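You operate a simulated robot arm through the tools that you are given. There is no shell and no other tool.

You run a simulated robot arm. Do the job below in one go: nothing can be reset, and whatever is moved stays where it is left.

## Task
Unplug the history and film bins and stand each plug in its cup.
Fine: each lever to FREE before its plug comes out; never pull a cord tight.

It is judged by the outcome, as a careful person would: the job done as asked, and still so three seconds after it is handed in. It fails if anything else is knocked over, pushed out of place, dropped, spilled or broken.

## Robot
A 6-joint arm with a two-finger gripper, fixed in place. Base frame: the origin is at the foot of the arm, x ahead of it, y to its left, z up. Lengths are in m, angles in rad, forces in N, time in s.
Its first joint turns from -2.897 to 2.897 rad. Payload 2.45 kg.
The tool frame sits at the grasp point between the pads (the TCP): z along the fingers, y along the line on which they close. The tips reach 0.02 m beyond it. The gripper opens to 0.14 m. The gripper's body begins 0.168 m behind the TCP.
Orientation is told as [roll, pitch, yaw] about the base's x, y, z axes, in that order, counted from this pose: with the fingers straight down and closing along the base's y, the tool's x points along the base's -x, its y along +y and its z along -z.

## Interface
- The arm moves only by the tool step_arm. Its argument "plan" is text: rows parted by semicolons, each of 7 numbers parted by spaces: the shift along the base's x, y, z in units of 25 mm (1.0 is 25 mm), then the turn, a rotation vector about the base's x, y, z in units of 8 degrees (1.0 is 8 degrees), then the gripper command, from -1 (shut) to 1 (fully open), values between in proportion. In form: dx dy dz wx wy wz jaw; .... A call has 1 to 20 rows; each row shifts and turns the commanded pose from where the row before left it. A call with a number of a shift or a turn outside -1 to 1 is refused whole. A row lasts 0.2 s, in which the tool goes at most 0.05 m and 0.15 rad; a call with a longer step from one row to the next is refused whole, and so is a gripper value outside its range. A pose out of reach is approached as far as the arm can. The call stops where the force on the tool passes 90 N (or 10 N more than at its start, if that is more) or the arm is blocked; 0.2 s more then pass. The fingers move at their own pace (about 0.045 m/s each) and stop on an object; they squeeze with about 22 N. The grip force told is the motor's: it shows also when the fingers shut on nothing. Time passes only in rows, and 0.2 s behind the last, so rows that do not move let the fingers close. It gives the time, the measured TCP pose, the force on the tool (base axes), the opening and the grip force at its end, in the units of the frame above (readings bear some noise), with the torque about the TCP (base axes, N m) and any sound that the robot's microphone picked up.
- Cameras (640 x 400 px; columns grow to the right, rows downward): "scene" is fixed at [0.406, -0.4888, 1.2132]; the picture's right is [0.90, -0.43, 0.00], its down [-0.13, -0.26, -0.96] and it looks along [0.41, 0.86, -0.29] (base axes); focal length 347 px, centre (320, 200). "wrist" rides on the gripper at [0.078, 0.011, -0.209] in the tool frame; the picture's right is [-0.14, 0.99, 0.00], its down [-0.92, -0.13, -0.37] and it looks along [-0.36, -0.05, 0.93] (tool axes); focal length 280 px, centre (320, 200). There is no depth. A picture from a camera that has moved, and an enlarged one, comes with that camera's place and axes in the base frame and with its lens. The place of the scene camera against the robot may be out by one fixed shift of up to 0.018 m in any direction.
- snapshot(camera): a new picture of that camera. The clock stands still meanwhile.
- close_up(camera, box): a new picture of the part [left, top, right, bottom] of that camera's present view, enlarged. The clock stands still meanwhile.
- hand_in(): hands the job in; it is judged then, once.

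Places have to be worked out from the pictures, the camera data and where the tool is seen. Open the gripper and draw the arm clear of the work before you hand the job in, unless the task says otherwise.

The tools are called as a command line: name --argument value ..., lists and objects as JSON in quotes. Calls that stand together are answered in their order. step_arm: Moves the arm, as the interface text tells. Its arguments: {"type":"object","properties":{"plan":{"type":"string"}},"required":["plan"]} The other tools are called the same way: snapshot (camera) takes a picture; close_up (camera, box) takes an enlarged picture of a part of a camera's view; hand_in () hands the job in.

At the start:

```text
t: 0.0
position: [0.7803, 0.3742, 0.9189]
tool_rot: [0.001, -0.002, -0.001]
contact_force: [-0.3, -0.6, 0.6]
ft_torque: [0.0, 0.03, 0.02]
grip_width: 0.14
finger_force: 0.2
```

scene: 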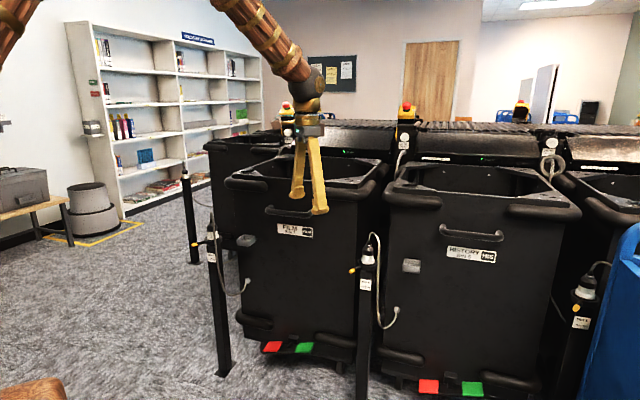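
wrist: 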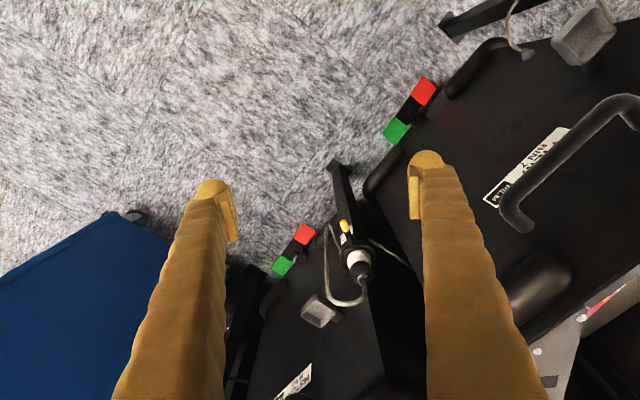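

I'll begin by looking closely at the scene: the posts with plugs, levers and cups next to the film and history bins.

close_up --camera "scene" --box '[180, 160, 300, 300]'

close_up --camera "scene" --box '[330, 210, 450, 350]'

close_up --camera "scene" --box '[520, 220, 640, 360]'

close_up --camera "scene" --box '[260, 80, 440, 200]'

close_up --camera "wrist" --box '[240, 180, 440, 320]'

```text
2.86 times, centred on (240, 230) of scene
camera zoom: at [0.406, -0.4888, 1.2132], right [0.9, -0.43, 0.0], down [-0.13, -0.26, -0.96], along [0.41, 0.86, -0.29], focal length 991 px, centre (549, 114)
```

zoom: 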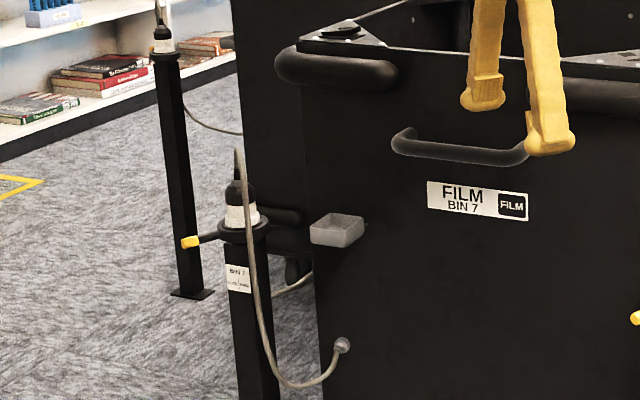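

```text
2.86 times, centred on (390, 280) of scene
camera zoom: at [0.406, -0.4888, 1.2132], right [0.9, -0.43, 0.0], down [-0.13, -0.26, -0.96], along [0.41, 0.86, -0.29], focal length 991 px, centre (120, -29)
```

zoom: 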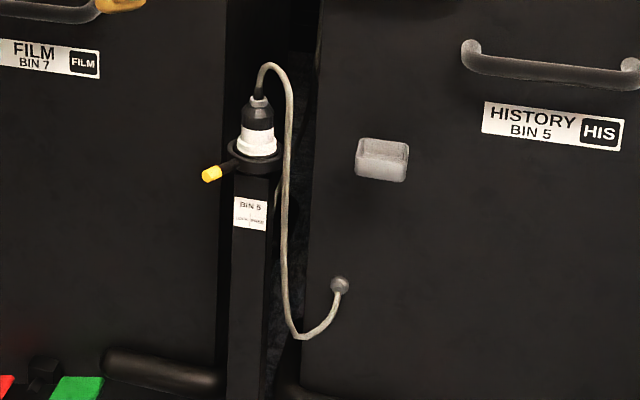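

```text
2.86 times, centred on (580, 290) of scene
camera zoom: at [0.406, -0.4888, 1.2132], right [0.9, -0.43, 0.0], down [-0.13, -0.26, -0.96], along [0.41, 0.86, -0.29], focal length 991 px, centre (-423, -57)
```

zoom: 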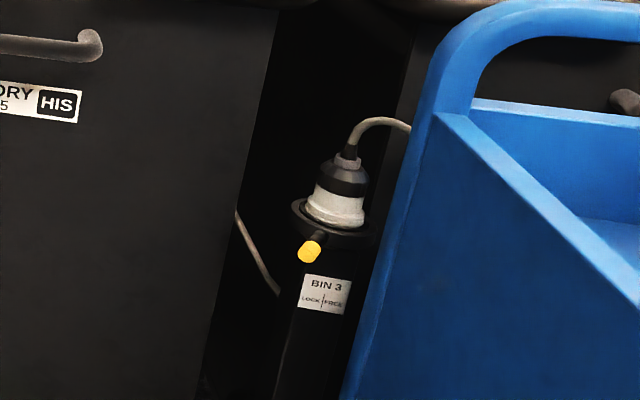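

```text
3.33 times, centred on (350, 140) of scene
camera zoom: at [0.406, -0.4888, 1.2132], right [0.9, -0.43, 0.0], down [-0.13, -0.26, -0.96], along [0.41, 0.86, -0.29], focal length 1157 px, centre (220, 400)
```

zoom: 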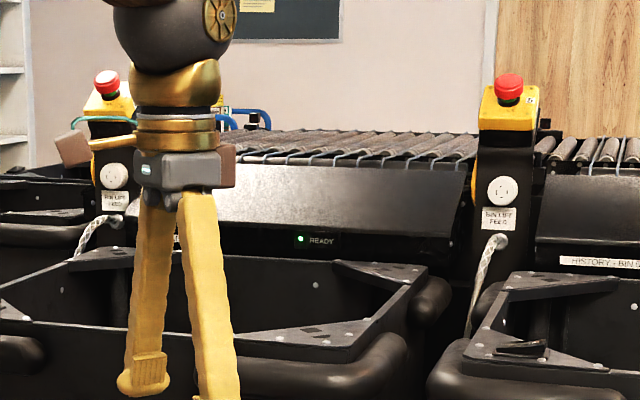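

```text
2.86 times, centred on (340, 250) of wrist
camera zoom: at [0.7023, 0.3834, 1.1293], right [0.14, 0.99, 0.0], down [0.92, -0.13, 0.37], along [0.37, -0.05, -0.93], focal length 801 px, centre (263, 57)
```

zoom: 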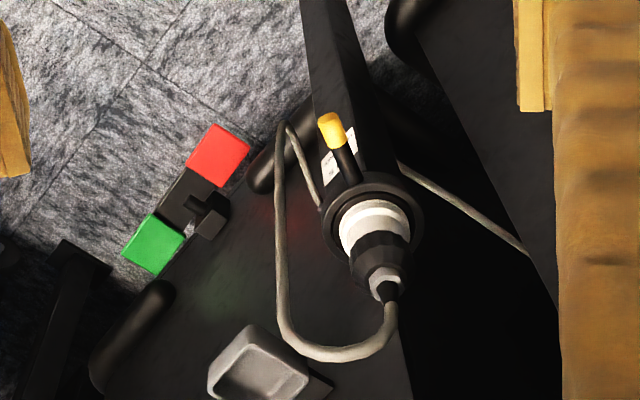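

The two relevant posts are "BIN 7" (film) and "BIN 5" (history), each with a yellow-tipped lever, and a grey cup on each bin front. I'll zoom in harder on labels, levers and cups.

close_up --camera "scene" --box '[345, 225, 393, 295]'

close_up --camera "scene" --box '[195, 205, 260, 275]'

close_up --camera "scene" --box '[395, 250, 430, 285]'

close_up --camera "scene" --box '[560, 250, 610, 340]'

close_up --camera "scene" --box '[170, 160, 210, 210]'

close_up --camera "wrist" --box '[310, 210, 390, 290]'

```text
5.71 times, centred on (369, 260) of scene
camera zoom: at [0.406, -0.4888, 1.2132], right [0.9, -0.43, 0.0], down [-0.13, -0.26, -0.96], along [0.41, 0.86, -0.29], focal length 1983 px, centre (40, -143)
```

zoom: 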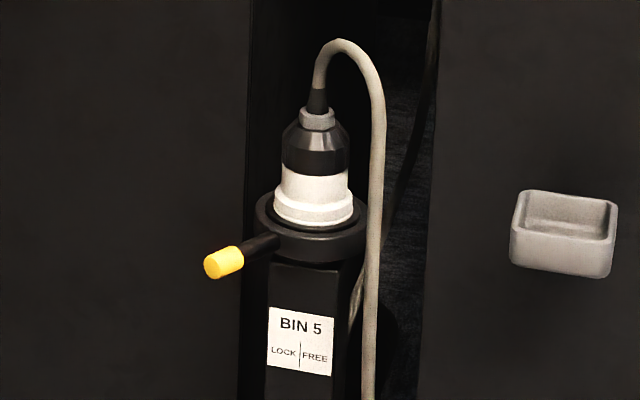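

```text
5.71 times, centred on (228, 240) of scene
camera zoom: at [0.406, -0.4888, 1.2132], right [0.9, -0.43, 0.0], down [-0.13, -0.26, -0.96], along [0.41, 0.86, -0.29], focal length 1983 px, centre (849, -29)
```

zoom: 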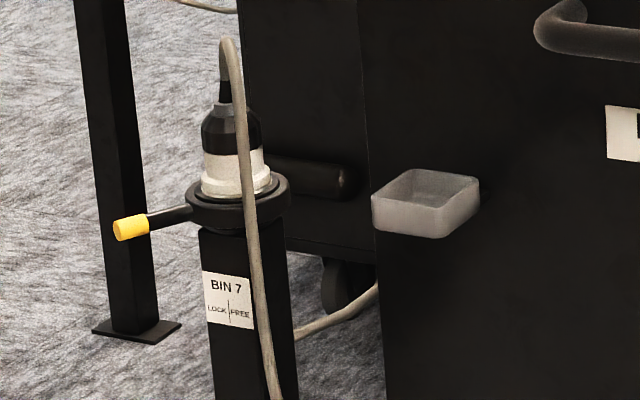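

```text
11.43 times, centred on (412, 268) of scene
camera zoom: at [0.406, -0.4888, 1.2132], right [0.9, -0.43, 0.0], down [-0.13, -0.26, -0.96], along [0.41, 0.86, -0.29], focal length 3966 px, centre (-737, -571)
```

zoom: 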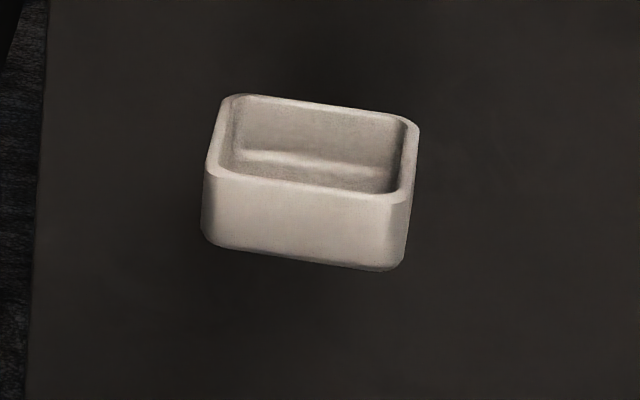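

```text
4.44 times, centred on (585, 295) of scene
camera zoom: at [0.406, -0.4888, 1.2132], right [0.9, -0.43, 0.0], down [-0.13, -0.26, -0.96], along [0.41, 0.86, -0.29], focal length 1542 px, centre (-858, -222)
```

zoom: 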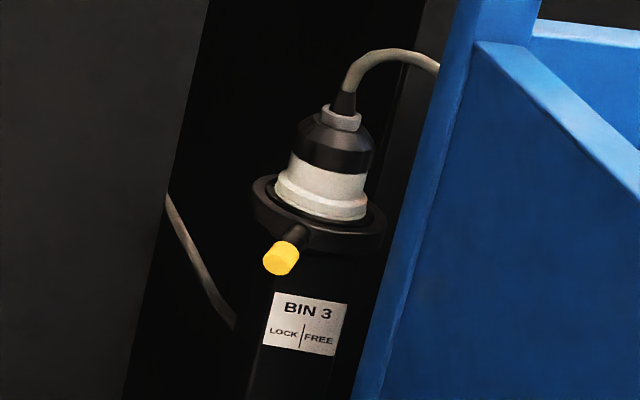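

```text
8.00 times, centred on (190, 185) of scene
camera zoom: at [0.406, -0.4888, 1.2132], right [0.9, -0.43, 0.0], down [-0.13, -0.26, -0.96], along [0.41, 0.86, -0.29], focal length 2776 px, centre (1360, 320)
```

zoom: 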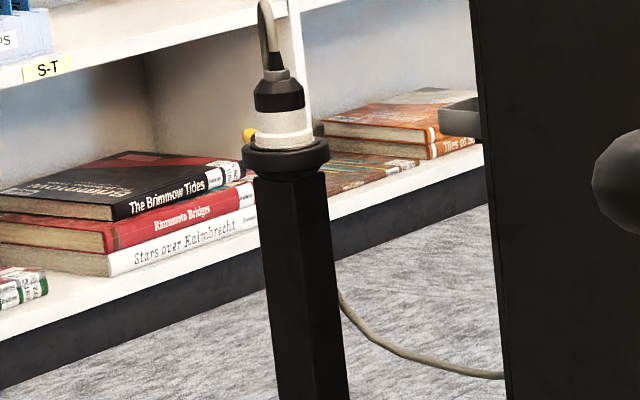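

```text
5.00 times, centred on (350, 250) of wrist
camera zoom: at [0.7023, 0.3834, 1.1293], right [0.14, 0.99, 0.0], down [0.92, -0.13, 0.37], along [0.37, -0.05, -0.93], focal length 1402 px, centre (170, -50)
```

zoom: 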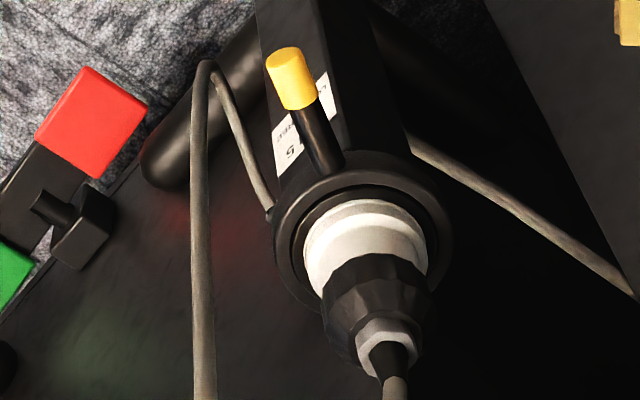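

All levers appear to sit on the LOCK side (left). I estimate post 5 at about (1.01, 0.41), post 7 about (0.58, 0.90), plug collars around z≈0.66. I'll yaw and tilt the tool outward toward the row to get a better wrist view, staying well away from the bins.

step_arm --plan "0 0 0 0 0 0.875 1; 0 0 0 0 0 0.875 1; 0 0 0 0 0 0.875 1; 0 0 0 0 0 0.875 1; 0 0 0 0 0 0.875 1; 0 0 0 0 0 0.875 1; 0 0 0 0.627 -0.697 0 1; 0 0 0 0.627 -0.697 0 1; 0 0 0 0.627 -0.697 0 1; 0 0 0 0.627 -0.697 0 1; 0 0 0 0.627 -0.697 0 1; 0 0 0 0.627 -0.697 0 1; 0 0 0 0 0 0 1"

snapshot --camera "wrist"

snapshot --camera "scene"

```text
t: 2.8
position: [0.7739, 0.3798, 0.9165]
tool_rot: [0.026, -0.711, 0.732]
contact_force: [-1.2, -0.5, -0.5]
ft_torque: [0.01, 0.04, 0.01]
grip_width: 0.1401
finger_force: 0.0
out of reach, approached as far as the arm can: row 12
```

```text
taken
camera wrist: at [0.6264, 0.2513, 1.0257], right [-0.6, 0.79, 0.11], down [0.43, 0.21, 0.88], along [0.67, 0.57, -0.47], focal length 280 px, centre (320, 200)
```

wrist: 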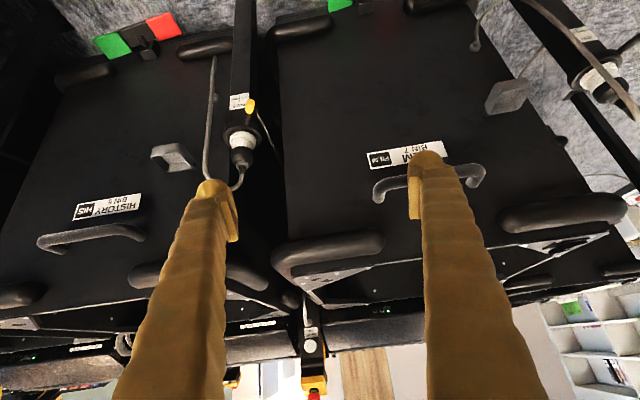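

```text
taken
```

scene: 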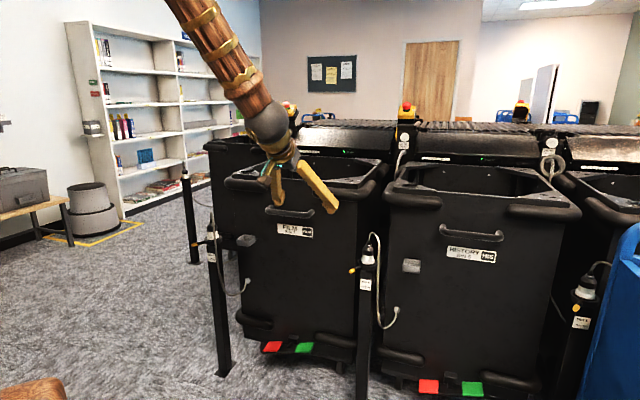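

The wrist view (upside-down, camera beneath) now shows both posts, both cups and both plugs. I'll zoom in on these to triangulate.

close_up --camera "wrist" --box '[140, 60, 290, 210]'

close_up --camera "wrist" --box '[460, 0, 640, 160]'

close_up --camera "wrist" --box '[205, 80, 275, 190]'

```text
2.67 times, centred on (215, 135) of wrist
camera zoom: at [0.6264, 0.2513, 1.0257], right [-0.6, 0.79, 0.11], down [0.43, 0.21, 0.88], along [0.67, 0.57, -0.47], focal length 748 px, centre (600, 373)
```

zoom: 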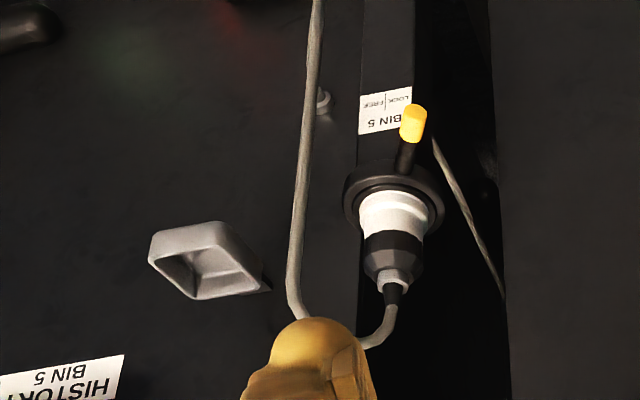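

```text
2.50 times, centred on (550, 80) of wrist
camera zoom: at [0.6264, 0.2513, 1.0257], right [-0.6, 0.79, 0.11], down [0.43, 0.21, 0.88], along [0.67, 0.57, -0.47], focal length 701 px, centre (-255, 500)
```

zoom: 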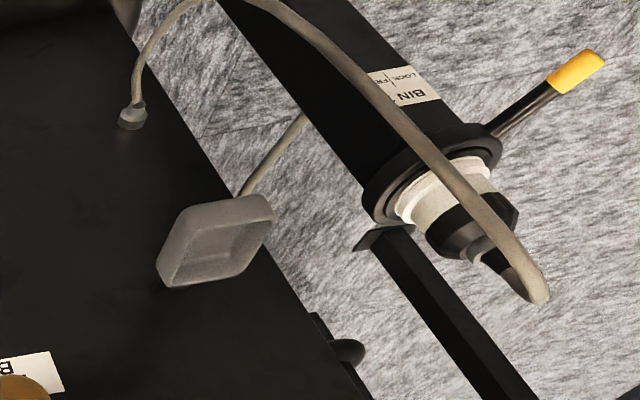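

```text
3.64 times, centred on (240, 135) of wrist
camera zoom: at [0.6264, 0.2513, 1.0257], right [-0.6, 0.79, 0.11], down [0.43, 0.21, 0.88], along [0.67, 0.57, -0.47], focal length 1020 px, centre (611, 436)
```

zoom: 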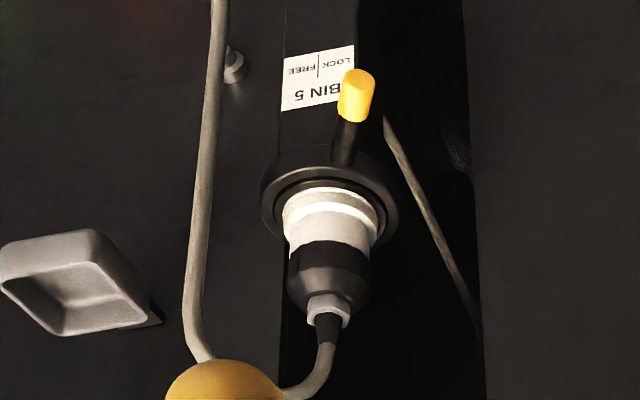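

Triangulated: post 5 axis ≈ (1.023, 0.416), lever tip ≈ (0.943, 0.394, 0.645), cup 5 rim ≈ (1.136, 0.32, 0.663); post 7 ≈ (0.571, 0.860), lever tip ≈ (0.489, 0.84, 0.645), cup 7 ≈ (0.683, 0.768, 0.663). I'll close the gripper and move to a staging position in front of post 5, left of the lever, with the yaw brought to about 30°.

step_arm --plan "0.33 0.4 -0.83 0 0 -0.75 -1; 0.33 0.4 -0.83 0 0 -0.75 -1; 0.33 0.4 -0.83 0 0 0 -1; 0.33 0.4 -0.83 0 0 0 -1; 0.33 0.4 -0.83 0 0 0 -1; 0.33 0.4 -0.83 0 0 0 -1; 0.33 0.4 -0.83 0 0 0 -1; 0.33 0.4 -0.83 0 0 0 -1; 0 0 0 0 0 0 -1; 0 0 0 0 0 0 -1"

snapshot --camera "wrist"

snapshot --camera "scene"

```text
t: 5.0
position: [0.8472, 0.4539, 0.7553]
tool_rot: [0.043, -0.705, 0.523]
contact_force: [-0.3, -1.3, 0.8]
ft_torque: [0.01, -0.05, 0.0]
grip_width: 0.0
finger_force: 22.2
out of reach, approached as far as the arm can: row 7, 8
```

```text
taken
camera wrist: at [0.6783, 0.3568, 0.865], right [-0.43, 0.9, 0.12], down [0.47, 0.11, 0.87], along [0.77, 0.43, -0.47], focal length 280 px, centre (320, 200)
```

wrist: 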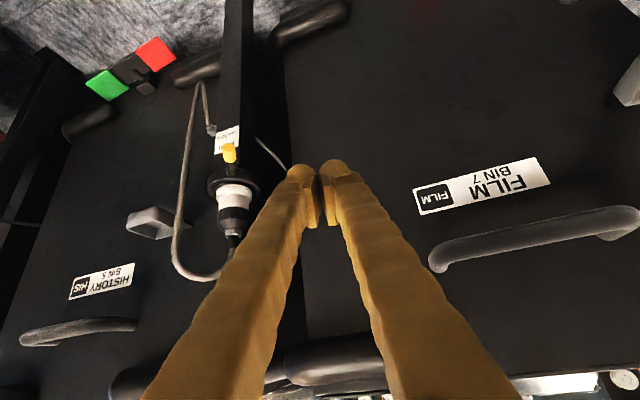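

```text
taken
```

scene: 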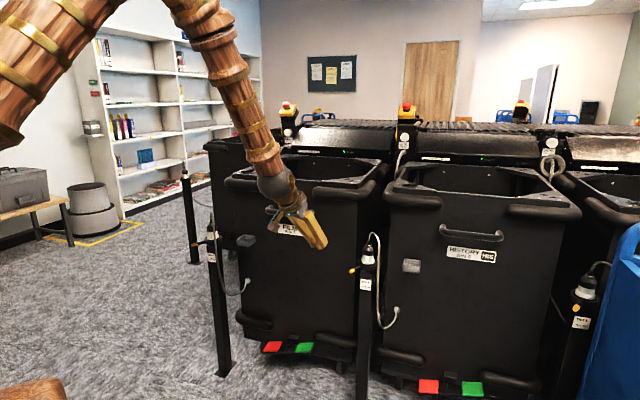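

Position reading matches the command within a few mm; the 45° tilt is slightly beyond the limit (≈40.5°), so I'll reduce tilt by 6° and descend to z≈0.65, staying base-side of the lever, then look.

step_arm --plan "0 0 -0.82 -0.375 0.65 0 -1; 0 0 -0.82 0 0 0 -1; 0 0 -0.82 0 0 0 -1; 0 0 -0.82 0 0 0 -1; 0 0 -0.82 0 0 0 -1; 0 0 0 0 0 0 -1"

snapshot --camera "wrist"

close_up --camera "scene" --box '[280, 190, 430, 310]'

```text
t: 6.4
position: [0.849, 0.4506, 0.6541]
tool_rot: [0.038, -0.604, 0.522]
contact_force: [0.4, -0.1, 0.5]
ft_torque: [-0.01, -0.03, -0.01]
grip_width: 0.0
finger_force: 22.2
```

```text
taken
camera wrist: at [0.6893, 0.3613, 0.7828], right [-0.41, 0.9, 0.11], down [0.55, 0.15, 0.82], along [0.72, 0.4, -0.56], focal length 280 px, centre (320, 200)
```

wrist: 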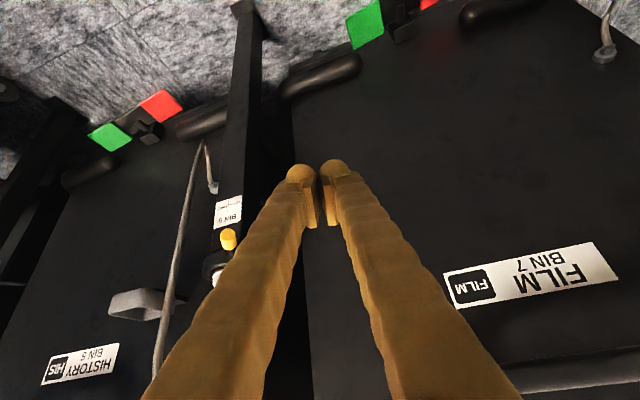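

```text
3.33 times, centred on (355, 250) of scene
camera zoom: at [0.406, -0.4888, 1.2132], right [0.9, -0.43, 0.0], down [-0.13, -0.26, -0.96], along [0.41, 0.86, -0.29], focal length 1157 px, centre (203, 33)
```

zoom: 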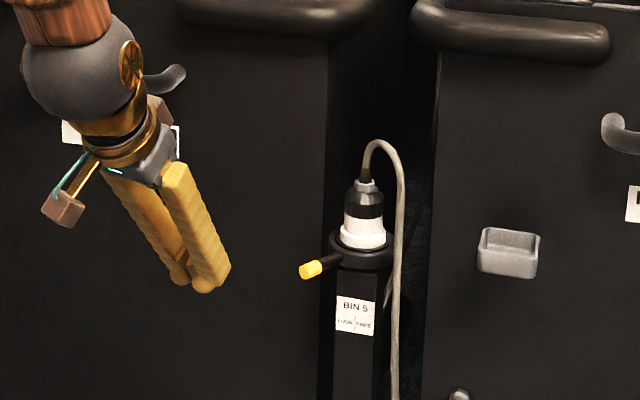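

Tool is clear and at z≈0.654, tilt 35°. Lever 5's yellow tip is confirmed near (0.953, 0.398). I'll move outward to its left side with ~20 mm clearance.

step_arm --plan "0.88 -0.08 -0.06 0 0 0 -1; 0.88 -0.08 -0.06 0 0 0 -1; 0.88 -0.08 -0.06 0 0 0 -1; 0.88 -0.08 -0.06 0 0 0 -1; 0 0 0 0 0 0 -1"

snapshot --camera "wrist"

close_up --camera "scene" --box '[300, 210, 420, 300]'

```text
t: 7.6
position: [0.9348, 0.4448, 0.6471]
tool_rot: [0.026, -0.605, 0.521]
contact_force: [0.0, -0.4, -0.4]
ft_torque: [-0.01, -0.01, -0.04]
grip_width: 0.0
finger_force: 21.6
```

```text
taken
camera wrist: at [0.7744, 0.3578, 0.776], right [-0.41, 0.91, 0.1], down [0.55, 0.16, 0.82], along [0.73, 0.39, -0.56], focal length 280 px, centre (320, 200)
```

wrist: 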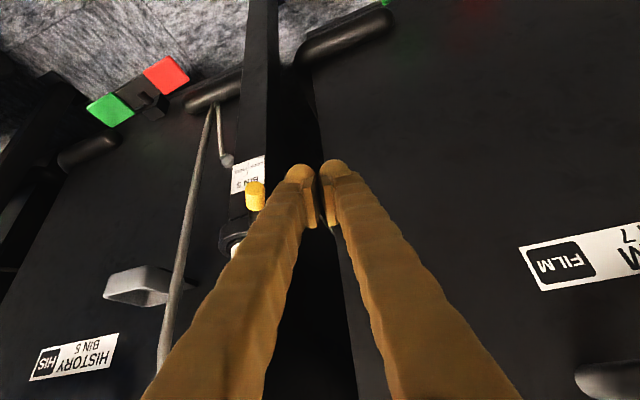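

```text
4.44 times, centred on (360, 255) of scene
camera zoom: at [0.406, -0.4888, 1.2132], right [0.9, -0.43, 0.0], down [-0.13, -0.26, -0.96], along [0.41, 0.86, -0.29], focal length 1542 px, centre (142, -44)
```

zoom: 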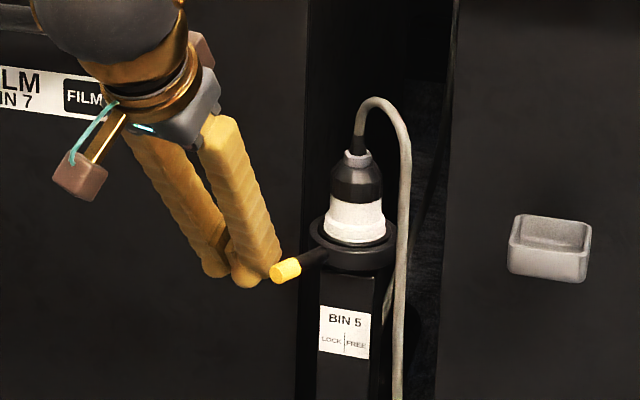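

close_up --camera "wrist" --box '[210, 140, 350, 250]'

close_up --camera "scene" --box '[335, 240, 385, 290]'

```text
3.64 times, centred on (280, 195) of wrist
camera zoom: at [0.7744, 0.3578, 0.776], right [-0.41, 0.91, 0.1], down [0.55, 0.16, 0.82], along [0.73, 0.39, -0.56], focal length 1020 px, centre (466, 218)
```

zoom: 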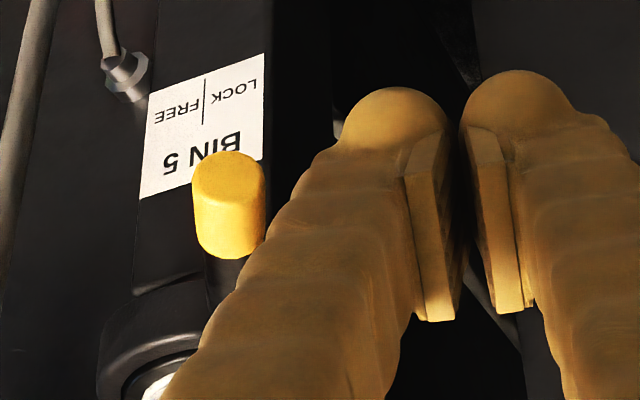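

```text
8.00 times, centred on (360, 265) of scene
camera zoom: at [0.406, -0.4888, 1.2132], right [0.9, -0.43, 0.0], down [-0.13, -0.26, -0.96], along [0.41, 0.86, -0.29], focal length 2776 px, centre (0, -320)
```

zoom: 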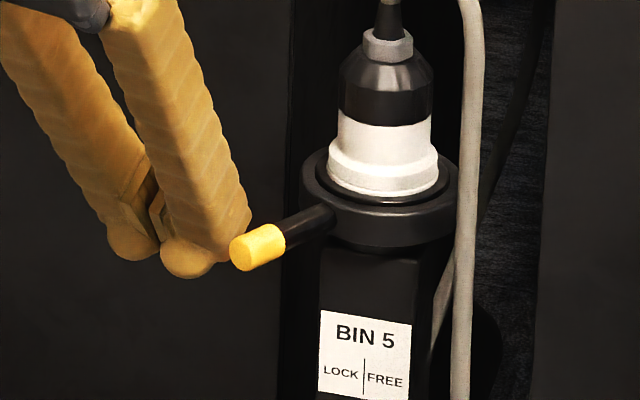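

Fingertips are at the lever's left, at lever height, not touching. I'll push slowly along the arc to about mid-travel and check force and picture.

step_arm --plan "0.16 -0.42 0 0 0 0 -1; 0.16 -0.42 0 0 0 0 -1; 0 -0.28 0 0 0 0 -1; 0 -0.28 0 0 0 0 -1; 0.05 -0.27 0 0 0 0 -1; 0.05 -0.27 0 0 0 0 -1; 0.09 -0.26 0 0 0 0 -1; 0.09 -0.26 0 0 0 0 -1; 0 0 0 0 0 0 -1"

close_up --camera "wrist" --box '[180, 120, 380, 260]'

close_up --camera "scene" --box '[330, 220, 400, 290]'

```text
t: 9.6
position: [0.9509, 0.3838, 0.6464]
tool_rot: [0.026, -0.604, 0.522]
contact_force: [-0.2, -0.5, -0.2]
ft_torque: [0.0, -0.02, 0.0]
grip_width: 0.0001
finger_force: 21.9
```

```text
2.86 times, centred on (280, 190) of wrist
camera zoom: at [0.7895, 0.2955, 0.7751], right [-0.41, 0.91, 0.1], down [0.55, 0.16, 0.82], along [0.73, 0.39, -0.56], focal length 801 px, centre (434, 229)
```

zoom: 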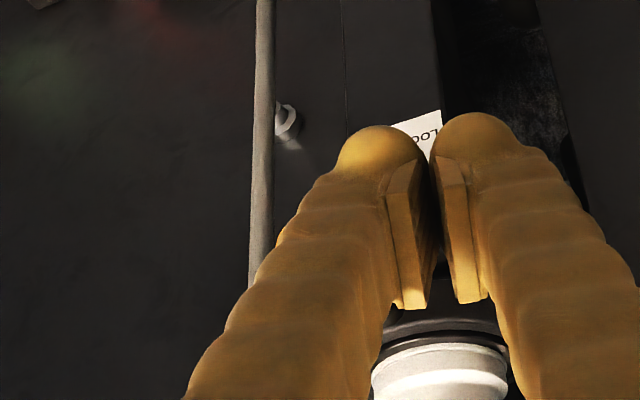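

```text
5.71 times, centred on (365, 255) of scene
camera zoom: at [0.406, -0.4888, 1.2132], right [0.9, -0.43, 0.0], down [-0.13, -0.26, -0.96], along [0.41, 0.86, -0.29], focal length 1983 px, centre (63, -114)
```

zoom: 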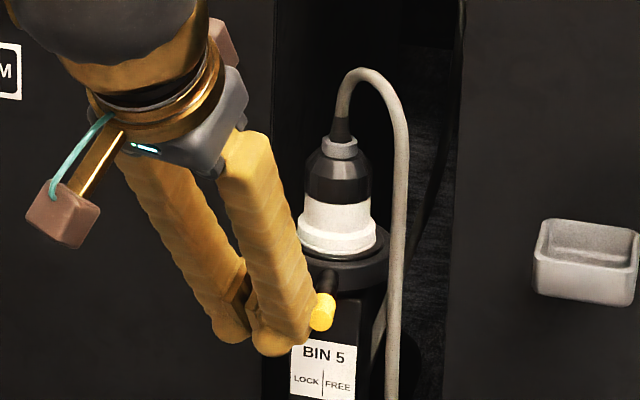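

The lever follows the finger with almost no force. I'll continue in small portions toward the FREE side.

step_arm --plan "0.14 -0.24 0 0 0 0 -1; 0.14 -0.24 0 0 0 0 -1; 0.18 -0.22 0 0 0 0 -1; 0.18 -0.22 0 0 0 0 -1"

close_up --camera "scene" --box '[330, 220, 400, 290]'

close_up --camera "wrist" --box '[180, 120, 380, 260]'

```text
t: 10.6
position: [0.966, 0.361, 0.6479]
tool_rot: [0.027, -0.607, 0.523]
contact_force: [0.3, 0.2, 0.2]
ft_torque: [0.0, -0.02, -0.01]
grip_width: 0.0001
finger_force: 22.3
```

```text
5.71 times, centred on (365, 255) of scene
camera zoom: at [0.406, -0.4888, 1.2132], right [0.9, -0.43, 0.0], down [-0.13, -0.26, -0.96], along [0.41, 0.86, -0.29], focal length 1983 px, centre (63, -114)
```

zoom: 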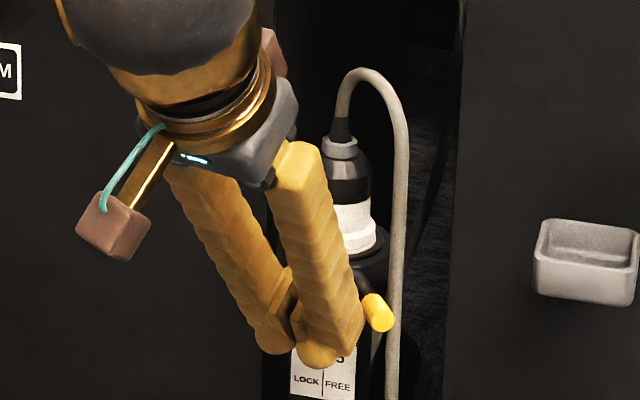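

```text
2.86 times, centred on (280, 190) of wrist
camera zoom: at [0.8057, 0.2732, 0.7751], right [-0.41, 0.91, 0.1], down [0.55, 0.15, 0.82], along [0.73, 0.39, -0.56], focal length 801 px, centre (434, 229)
```

zoom: 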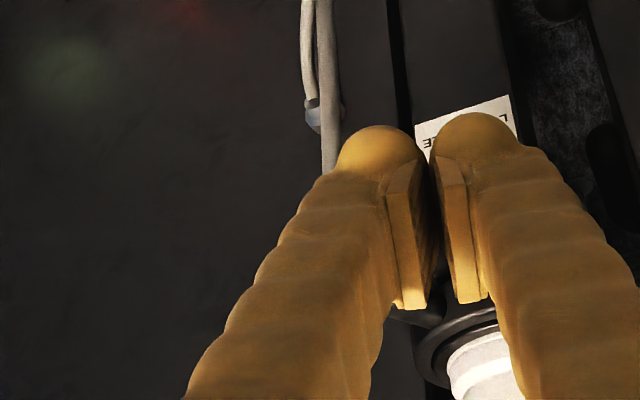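

The lever has swung to the right side; no stop felt yet. I'll back the finger away toward the base to see the lever's position against the label.

step_arm --plan "-1 0 0 0 0 0 -1; -1 0 0 0 0 0 -1; -1 0.2 0.2 0 0 0 -1; -1 0.2 0.4 0 0 0 -1; 0 0 0 0 0 0 -1"

snapshot --camera "wrist"

close_up --camera "scene" --box '[345, 225, 393, 295]'

```text
t: 11.8
position: [0.8666, 0.3702, 0.6591]
tool_rot: [0.026, -0.606, 0.523]
contact_force: [0.1, -0.5, -0.7]
ft_torque: [0.0, 0.01, 0.04]
grip_width: 0.0
finger_force: 21.9
```

```text
taken
camera wrist: at [0.7054, 0.2834, 0.7876], right [-0.41, 0.91, 0.1], down [0.54, 0.16, 0.82], along [0.73, 0.39, -0.56], focal length 280 px, centre (320, 200)
```

wrist: 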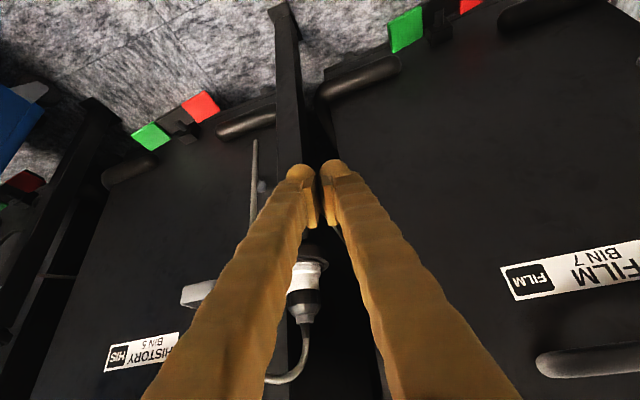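

```text
5.71 times, centred on (369, 260) of scene
camera zoom: at [0.406, -0.4888, 1.2132], right [0.9, -0.43, 0.0], down [-0.13, -0.26, -0.96], along [0.41, 0.86, -0.29], focal length 1983 px, centre (40, -143)
```

zoom: 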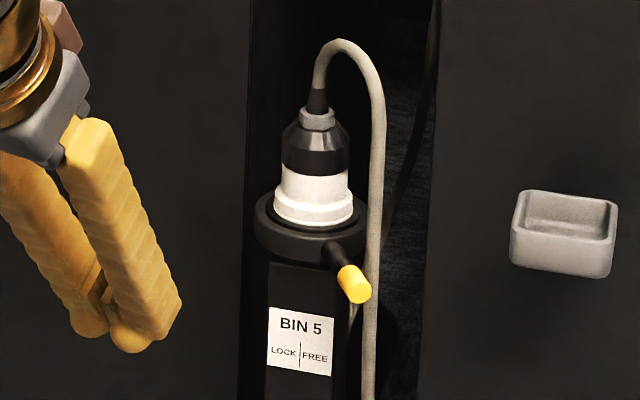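

The lever stays put on the FREE side. I'll open the gripper, rise and shift so the wrist camera can look at the lever and plug between the fingers to determine whether it's fully at FREE.

step_arm --plan "0 -0.26 0.96 0 0 0 0.5; 0 -0.26 0.96 0 0 0 1; 0 -0.26 0.96 0 0 0 1; 0 -0.26 0.96 0 0 0 1; 0 -0.26 0.96 0 0 0 1; 0 0 0 0 0 0 1; 0 0 0 0 0 0 1"

snapshot --camera "wrist"

close_up --camera "wrist" --box '[220, 110, 420, 240]'

```text
t: 13.4
position: [0.8668, 0.3363, 0.7813]
tool_rot: [0.026, -0.603, 0.522]
contact_force: [-0.1, 0.6, 0.2]
ft_torque: [0.0, -0.04, 0.0]
grip_width: 0.1399
finger_force: 0.3
```

```text
taken
camera wrist: at [0.7056, 0.2494, 0.91], right [-0.41, 0.91, 0.1], down [0.55, 0.16, 0.82], along [0.73, 0.39, -0.56], focal length 280 px, centre (320, 200)
```

wrist: 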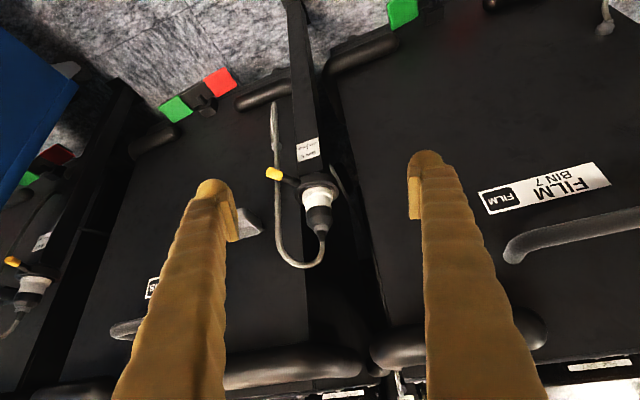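

```text
3.08 times, centred on (320, 175) of wrist
camera zoom: at [0.7056, 0.2494, 0.91], right [-0.41, 0.91, 0.1], down [0.55, 0.16, 0.82], along [0.73, 0.39, -0.56], focal length 863 px, centre (320, 277)
```

zoom: 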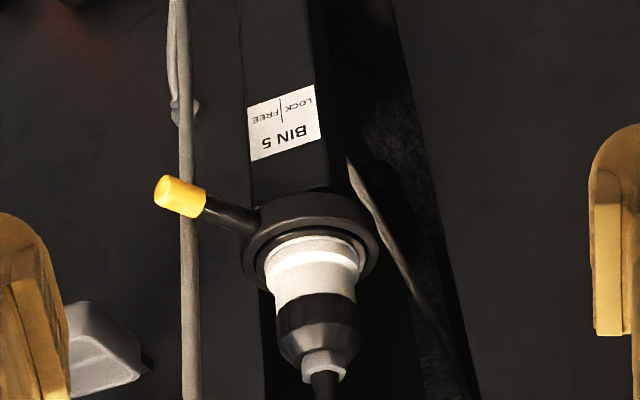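

The lever now sits at roughly 262–268° (it started at ~195°; front normal ≈225°). To be sure it's at its FREE end rather than part-way, I'll close the gripper and nudge it gently a little further, watching for a stop.

step_arm --plan "0.5 0.1 -0.5 0 0 0 -1; 0.5 0.1 -0.8 0 0 0 -1; 0.2 0 -0.8 0 0 0 -1; 0.2 0 -0.8 0 0 0 -1; 0 0 -0.8 0 0 0 -1; 0 0 -0.8 0 0 0 -1; 0 0 -0.8 0 0 0 -1; 0.6 0 0 0 0 0 -1; 0.6 0 0 0 0 0 -1; 0.4 0 0 0 0 0 -1; 0 0 0 0 0 0 -1"

close_up --camera "scene" --box '[330, 220, 400, 290]'

close_up --camera "wrist" --box '[180, 100, 380, 260]'

```text
t: 15.8
position: [0.9427, 0.3428, 0.6499]
tool_rot: [0.026, -0.604, 0.522]
contact_force: [-0.3, 0.5, 0.3]
ft_torque: [0.01, 0.03, 0.06]
grip_width: 0.0
finger_force: 21.3
```

```text
5.71 times, centred on (365, 255) of scene
camera zoom: at [0.406, -0.4888, 1.2132], right [0.9, -0.43, 0.0], down [-0.13, -0.26, -0.96], along [0.41, 0.86, -0.29], focal length 1983 px, centre (63, -114)
```

zoom: 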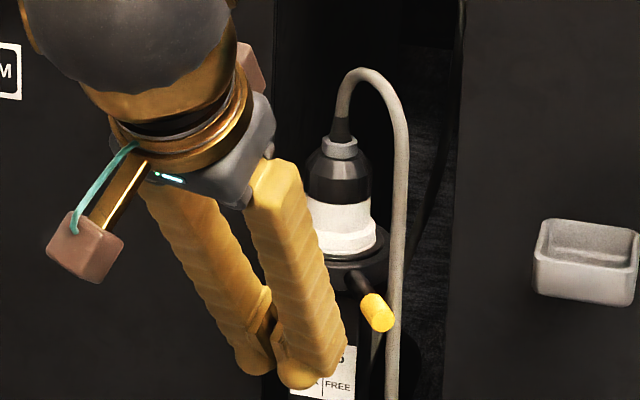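

```text
2.50 times, centred on (280, 180) of wrist
camera zoom: at [0.7817, 0.2554, 0.7775], right [-0.41, 0.91, 0.1], down [0.55, 0.16, 0.82], along [0.73, 0.39, -0.56], focal length 701 px, centre (420, 250)
```

zoom: 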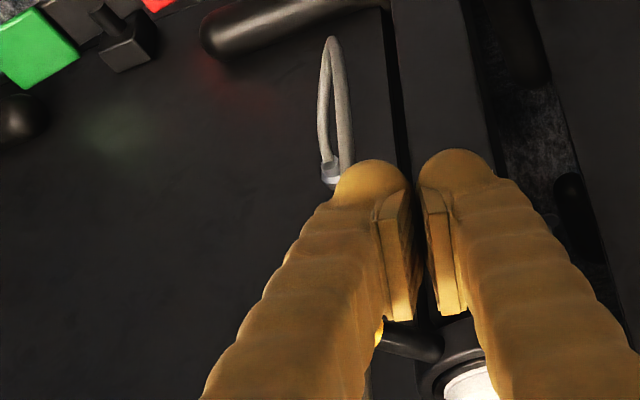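

Not touching yet. I'll nudge onward in small steps.

step_arm --plan "0.2 0 0 0 0 0 -1; 0.2 0 0 0 0 0 -1; 0.2 0 0 0 0 0 -1; 0 0 0 0 0 0 -1"

close_up --camera "scene" --box '[330, 220, 400, 290]'

```text
t: 16.8
position: [0.9571, 0.3434, 0.6505]
tool_rot: [0.027, -0.607, 0.522]
contact_force: [-0.5, 0.1, 0.2]
ft_torque: [0.02, 0.02, 0.01]
grip_width: 0.0
finger_force: 21.8
```

```text
5.71 times, centred on (365, 255) of scene
camera zoom: at [0.406, -0.4888, 1.2132], right [0.9, -0.43, 0.0], down [-0.13, -0.26, -0.96], along [0.41, 0.86, -0.29], focal length 1983 px, centre (63, -114)
```

zoom: 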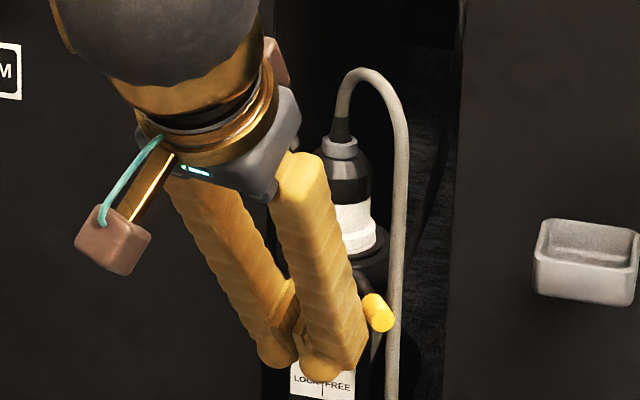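

step_arm --plan "0.12 0 0 0 0 0 -1; 0.12 0 0 0 0 0 -1; 0.12 0 0 0 0 0 -1"

close_up --camera "scene" --box '[330, 220, 400, 290]'

```text
t: 17.6
position: [0.9663, 0.3432, 0.6501]
tool_rot: [0.028, -0.603, 0.522]
contact_force: [0.8, 0.7, 0.1]
ft_torque: [0.02, 0.0, -0.02]
grip_width: 0.0002
finger_force: 22.2
```

```text
5.71 times, centred on (365, 255) of scene
camera zoom: at [0.406, -0.4888, 1.2132], right [0.9, -0.43, 0.0], down [-0.13, -0.26, -0.96], along [0.41, 0.86, -0.29], focal length 1983 px, centre (63, -114)
```

zoom: 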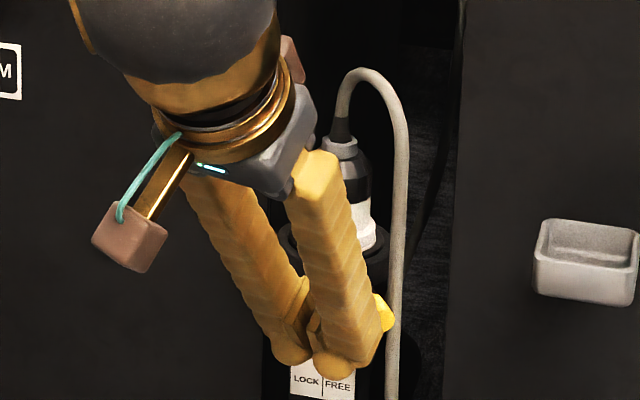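

step_arm --plan "0.12 0 0 0 0 0 -1; 0.12 0 0 0 0 0 -1"

close_up --camera "scene" --box '[340, 230, 400, 290]'

close_up --camera "wrist" --box '[220, 120, 380, 260]'

```text
t: 18.2
position: [0.9716, 0.342, 0.6496]
tool_rot: [0.027, -0.604, 0.522]
contact_force: [-10.5, 2.1, 3.2]
ft_torque: [0.01, -0.04, 0.0]
grip_width: 0.0
finger_force: 22.3
```

```text
6.67 times, centred on (370, 260) of scene
camera zoom: at [0.406, -0.4888, 1.2132], right [0.9, -0.43, 0.0], down [-0.13, -0.26, -0.96], along [0.41, 0.86, -0.29], focal length 2313 px, centre (-13, -200)
```

zoom: 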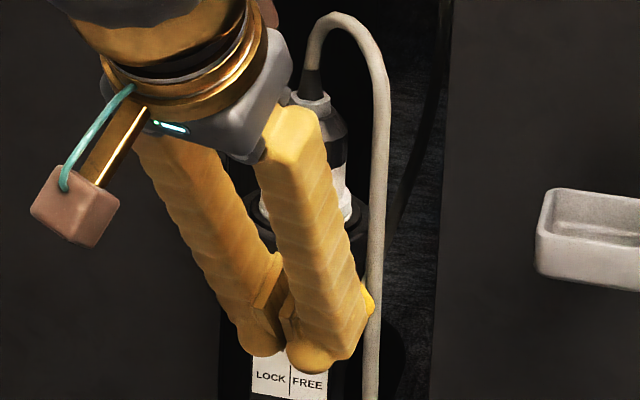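

```text
2.86 times, centred on (300, 190) of wrist
camera zoom: at [0.8099, 0.2551, 0.7782], right [-0.41, 0.91, 0.1], down [0.55, 0.16, 0.82], along [0.73, 0.39, -0.56], focal length 801 px, centre (377, 229)
```

zoom: 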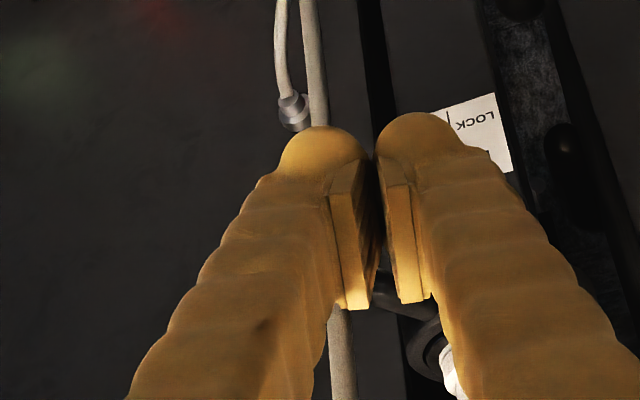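

A firm −10 N reaction appeared without the lever moving: it is against its FREE stop. I'll back off, rise, open the gripper and turn the yaw to ~0° so that the right finger will fit between plug and hanging cord.

step_arm --plan "-0.6 0 0 0 0 0 -1; -1 0 0 0 0 0 -1; -1 0 0.2 0 0 0 -1; -1 0 0.5 0 0 0 -1; 0 0 0.9 0 0 -0.9375 -1; 0 0 0.9 0 0 -0.9375 0; 0 0 0.9 0 0 -0.9375 1; 0 0 0.9 0 0 -0.9375 1; 0 0 0.9 0 0 0 1; 0 0 0 0 0 0 1; 0 0 0 0 0 0 1"

snapshot --camera "wrist"

close_up --camera "scene" --box '[345, 225, 425, 295]'

```text
t: 20.6
position: [0.8806, 0.2892, 0.7407]
tool_rot: [0.056, -0.554, 0.249]
contact_force: [0.0, -1.3, -0.2]
ft_torque: [-0.01, 0.03, 0.0]
grip_width: 0.1225
finger_force: 0.0
out of reach, approached as far as the arm can: row 6, 7, 8
```

```text
taken
camera wrist: at [0.711, 0.2431, 0.8779], right [-0.16, 0.98, 0.12], down [0.61, 0.0, 0.79], along [0.77, 0.2, -0.6], focal length 280 px, centre (320, 200)
```

wrist: 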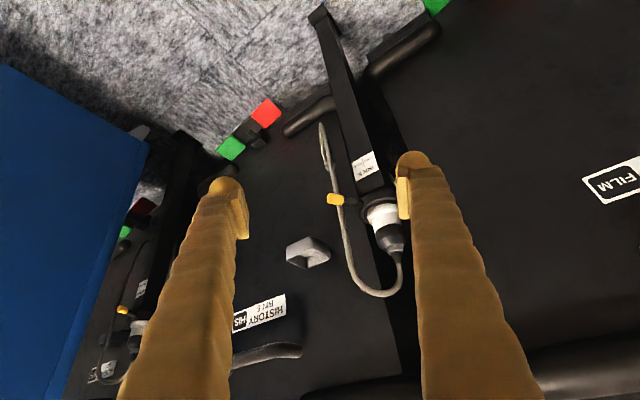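

```text
5.71 times, centred on (385, 260) of scene
camera zoom: at [0.406, -0.4888, 1.2132], right [0.9, -0.43, 0.0], down [-0.13, -0.26, -0.96], along [0.41, 0.86, -0.29], focal length 1983 px, centre (-51, -143)
```

zoom: 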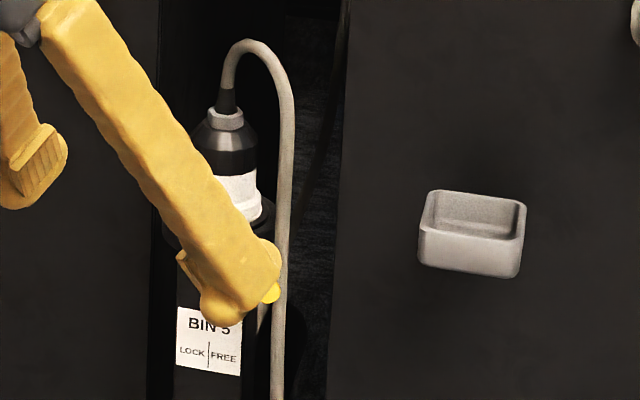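

The wrist couldn't take the full yaw at this retracted spot (near its limit), leaving yaw ≈14°, which is still suitable. From this view I'll zoom in to refine the plug, cord and cup positions.

close_up --camera "wrist" --box '[270, 120, 420, 310]'

close_up --camera "wrist" --box '[270, 220, 350, 280]'

```text
2.11 times, centred on (345, 215) of wrist
camera zoom: at [0.711, 0.2431, 0.8779], right [-0.16, 0.98, 0.12], down [0.61, 0.0, 0.79], along [0.77, 0.2, -0.6], focal length 590 px, centre (267, 168)
```

zoom: 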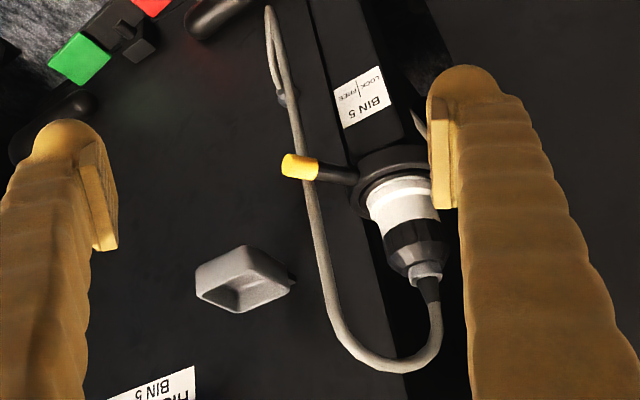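

```text
6.67 times, centred on (310, 250) of wrist
camera zoom: at [0.711, 0.2431, 0.8779], right [-0.16, 0.98, 0.12], down [0.61, 0.0, 0.79], along [0.77, 0.2, -0.6], focal length 1869 px, centre (387, -133)
```

zoom: 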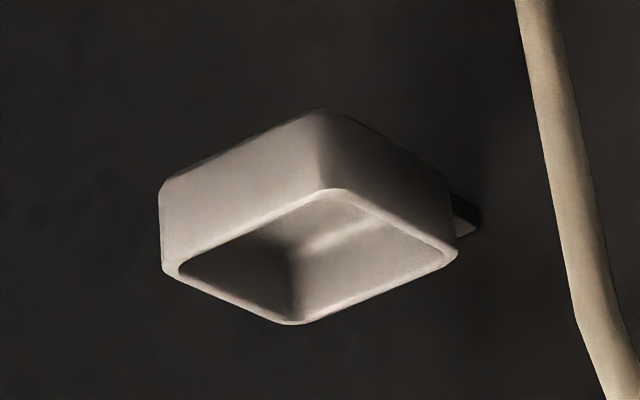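

Cup 5 is an open square holder about 58 mm outside, set 45° to base axes; the cord leaves plug 5 toward −y, hanging ~65 mm off. I'll move to a pre-grasp pose ~85 mm base-side of the plug with a ~60 mm opening, and check the fingers against plug and cord.

step_arm --plan "0.456 0.84 -0.25 0 0 0 -0.14; 0.456 0.84 -0.25 0 0 0 -0.14; 0.456 0.84 -0.25 0 0 0 -0.14; 0.456 0.84 -0.25 0 0 0 -0.14; 0.456 0.84 -0.25 0 0 0 -0.14; 0 0 0 0 0 0 -0.14; 0 0 0 0 0 0 -0.14"

snapshot --camera "wrist"

close_up --camera "scene" --box '[320, 200, 420, 290]'

```text
t: 22.2
position: [0.9244, 0.3669, 0.7066]
tool_rot: [0.061, -0.527, 0.255]
contact_force: [0.9, -0.7, -0.3]
ft_torque: [0.01, 0.04, -0.02]
grip_width: 0.0601
finger_force: 0.0
out of reach, approached as far as the arm can: row 2, 3, 4, 5
```

```text
taken
camera wrist: at [0.7582, 0.3205, 0.8496], right [-0.16, 0.98, 0.12], down [0.63, 0.01, 0.77], along [0.76, 0.2, -0.62], focal length 280 px, centre (320, 200)
```

wrist: 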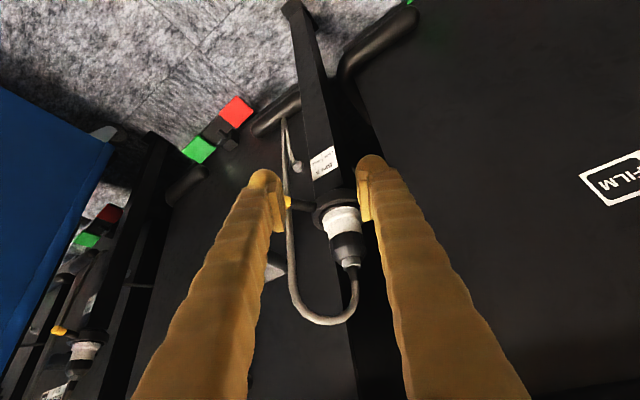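

```text
4.44 times, centred on (370, 245) of scene
camera zoom: at [0.406, -0.4888, 1.2132], right [0.9, -0.43, 0.0], down [-0.13, -0.26, -0.96], along [0.41, 0.86, -0.29], focal length 1542 px, centre (98, 0)
```

zoom: 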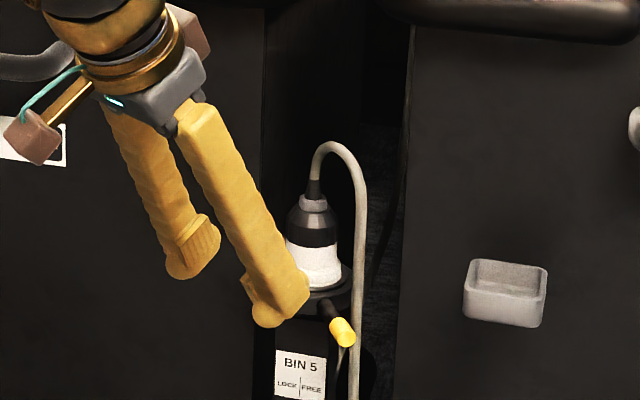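

Rows 2–5 were limited; the tool axis is nearly in line with the forearm (wrist limit), so lateral tilting is stuck. I'll reduce the tilt by ~12° to free the wrist, here where the fingers are clear of everything, then check the pose.

step_arm --plan "-0.2 0 0 -0.275 0.7 0 -0.14; 0 0 0 -0.275 0.7 0 -0.14; 0 0 0 0 0 0 -0.14"

```text
t: 23.0
position: [0.9333, 0.3782, 0.7074]
tool_rot: [0.003, -0.414, 0.261]
contact_force: [0.2, 0.9, -0.6]
ft_torque: [0.06, 0.04, 0.04]
grip_width: 0.0604
finger_force: 0.1
out of reach, approached as far as the arm can: row 1, 2
```

step_arm --plan "0 0 0 -0.18 0.48 0 -0.14; 0 0 0 0 0 0 -0.14"

snapshot --camera "wrist"

snapshot --camera "scene"

```text
t: 23.6
position: [0.9262, 0.3803, 0.7011]
tool_rot: [-0.026, -0.355, 0.262]
contact_force: [-0.7, -0.1, -0.5]
ft_torque: [-0.02, 0.01, 0.01]
grip_width: 0.0601
finger_force: 0.0
out of reach, approached as far as the arm can: row 1
```

```text
taken
camera wrist: at [0.7822, 0.3575, 0.871], right [-0.13, 0.99, 0.02], down [0.74, 0.08, 0.67], along [0.66, 0.1, -0.74], focal length 280 px, centre (320, 200)
```

wrist: 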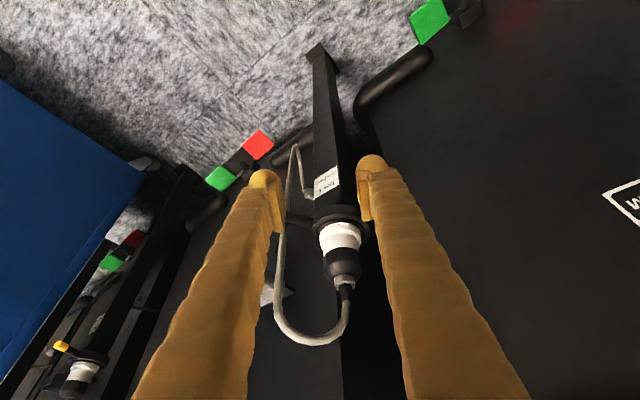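

```text
taken
```

scene: 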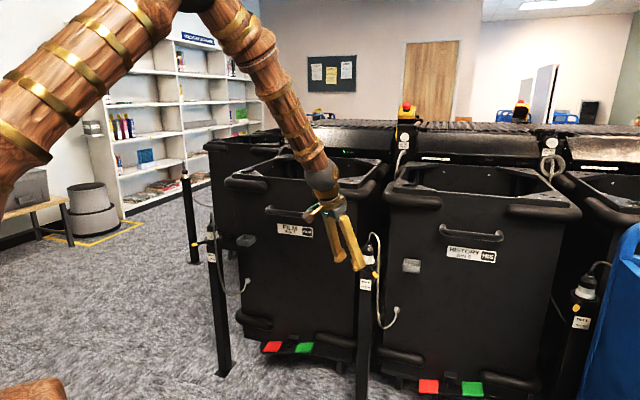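

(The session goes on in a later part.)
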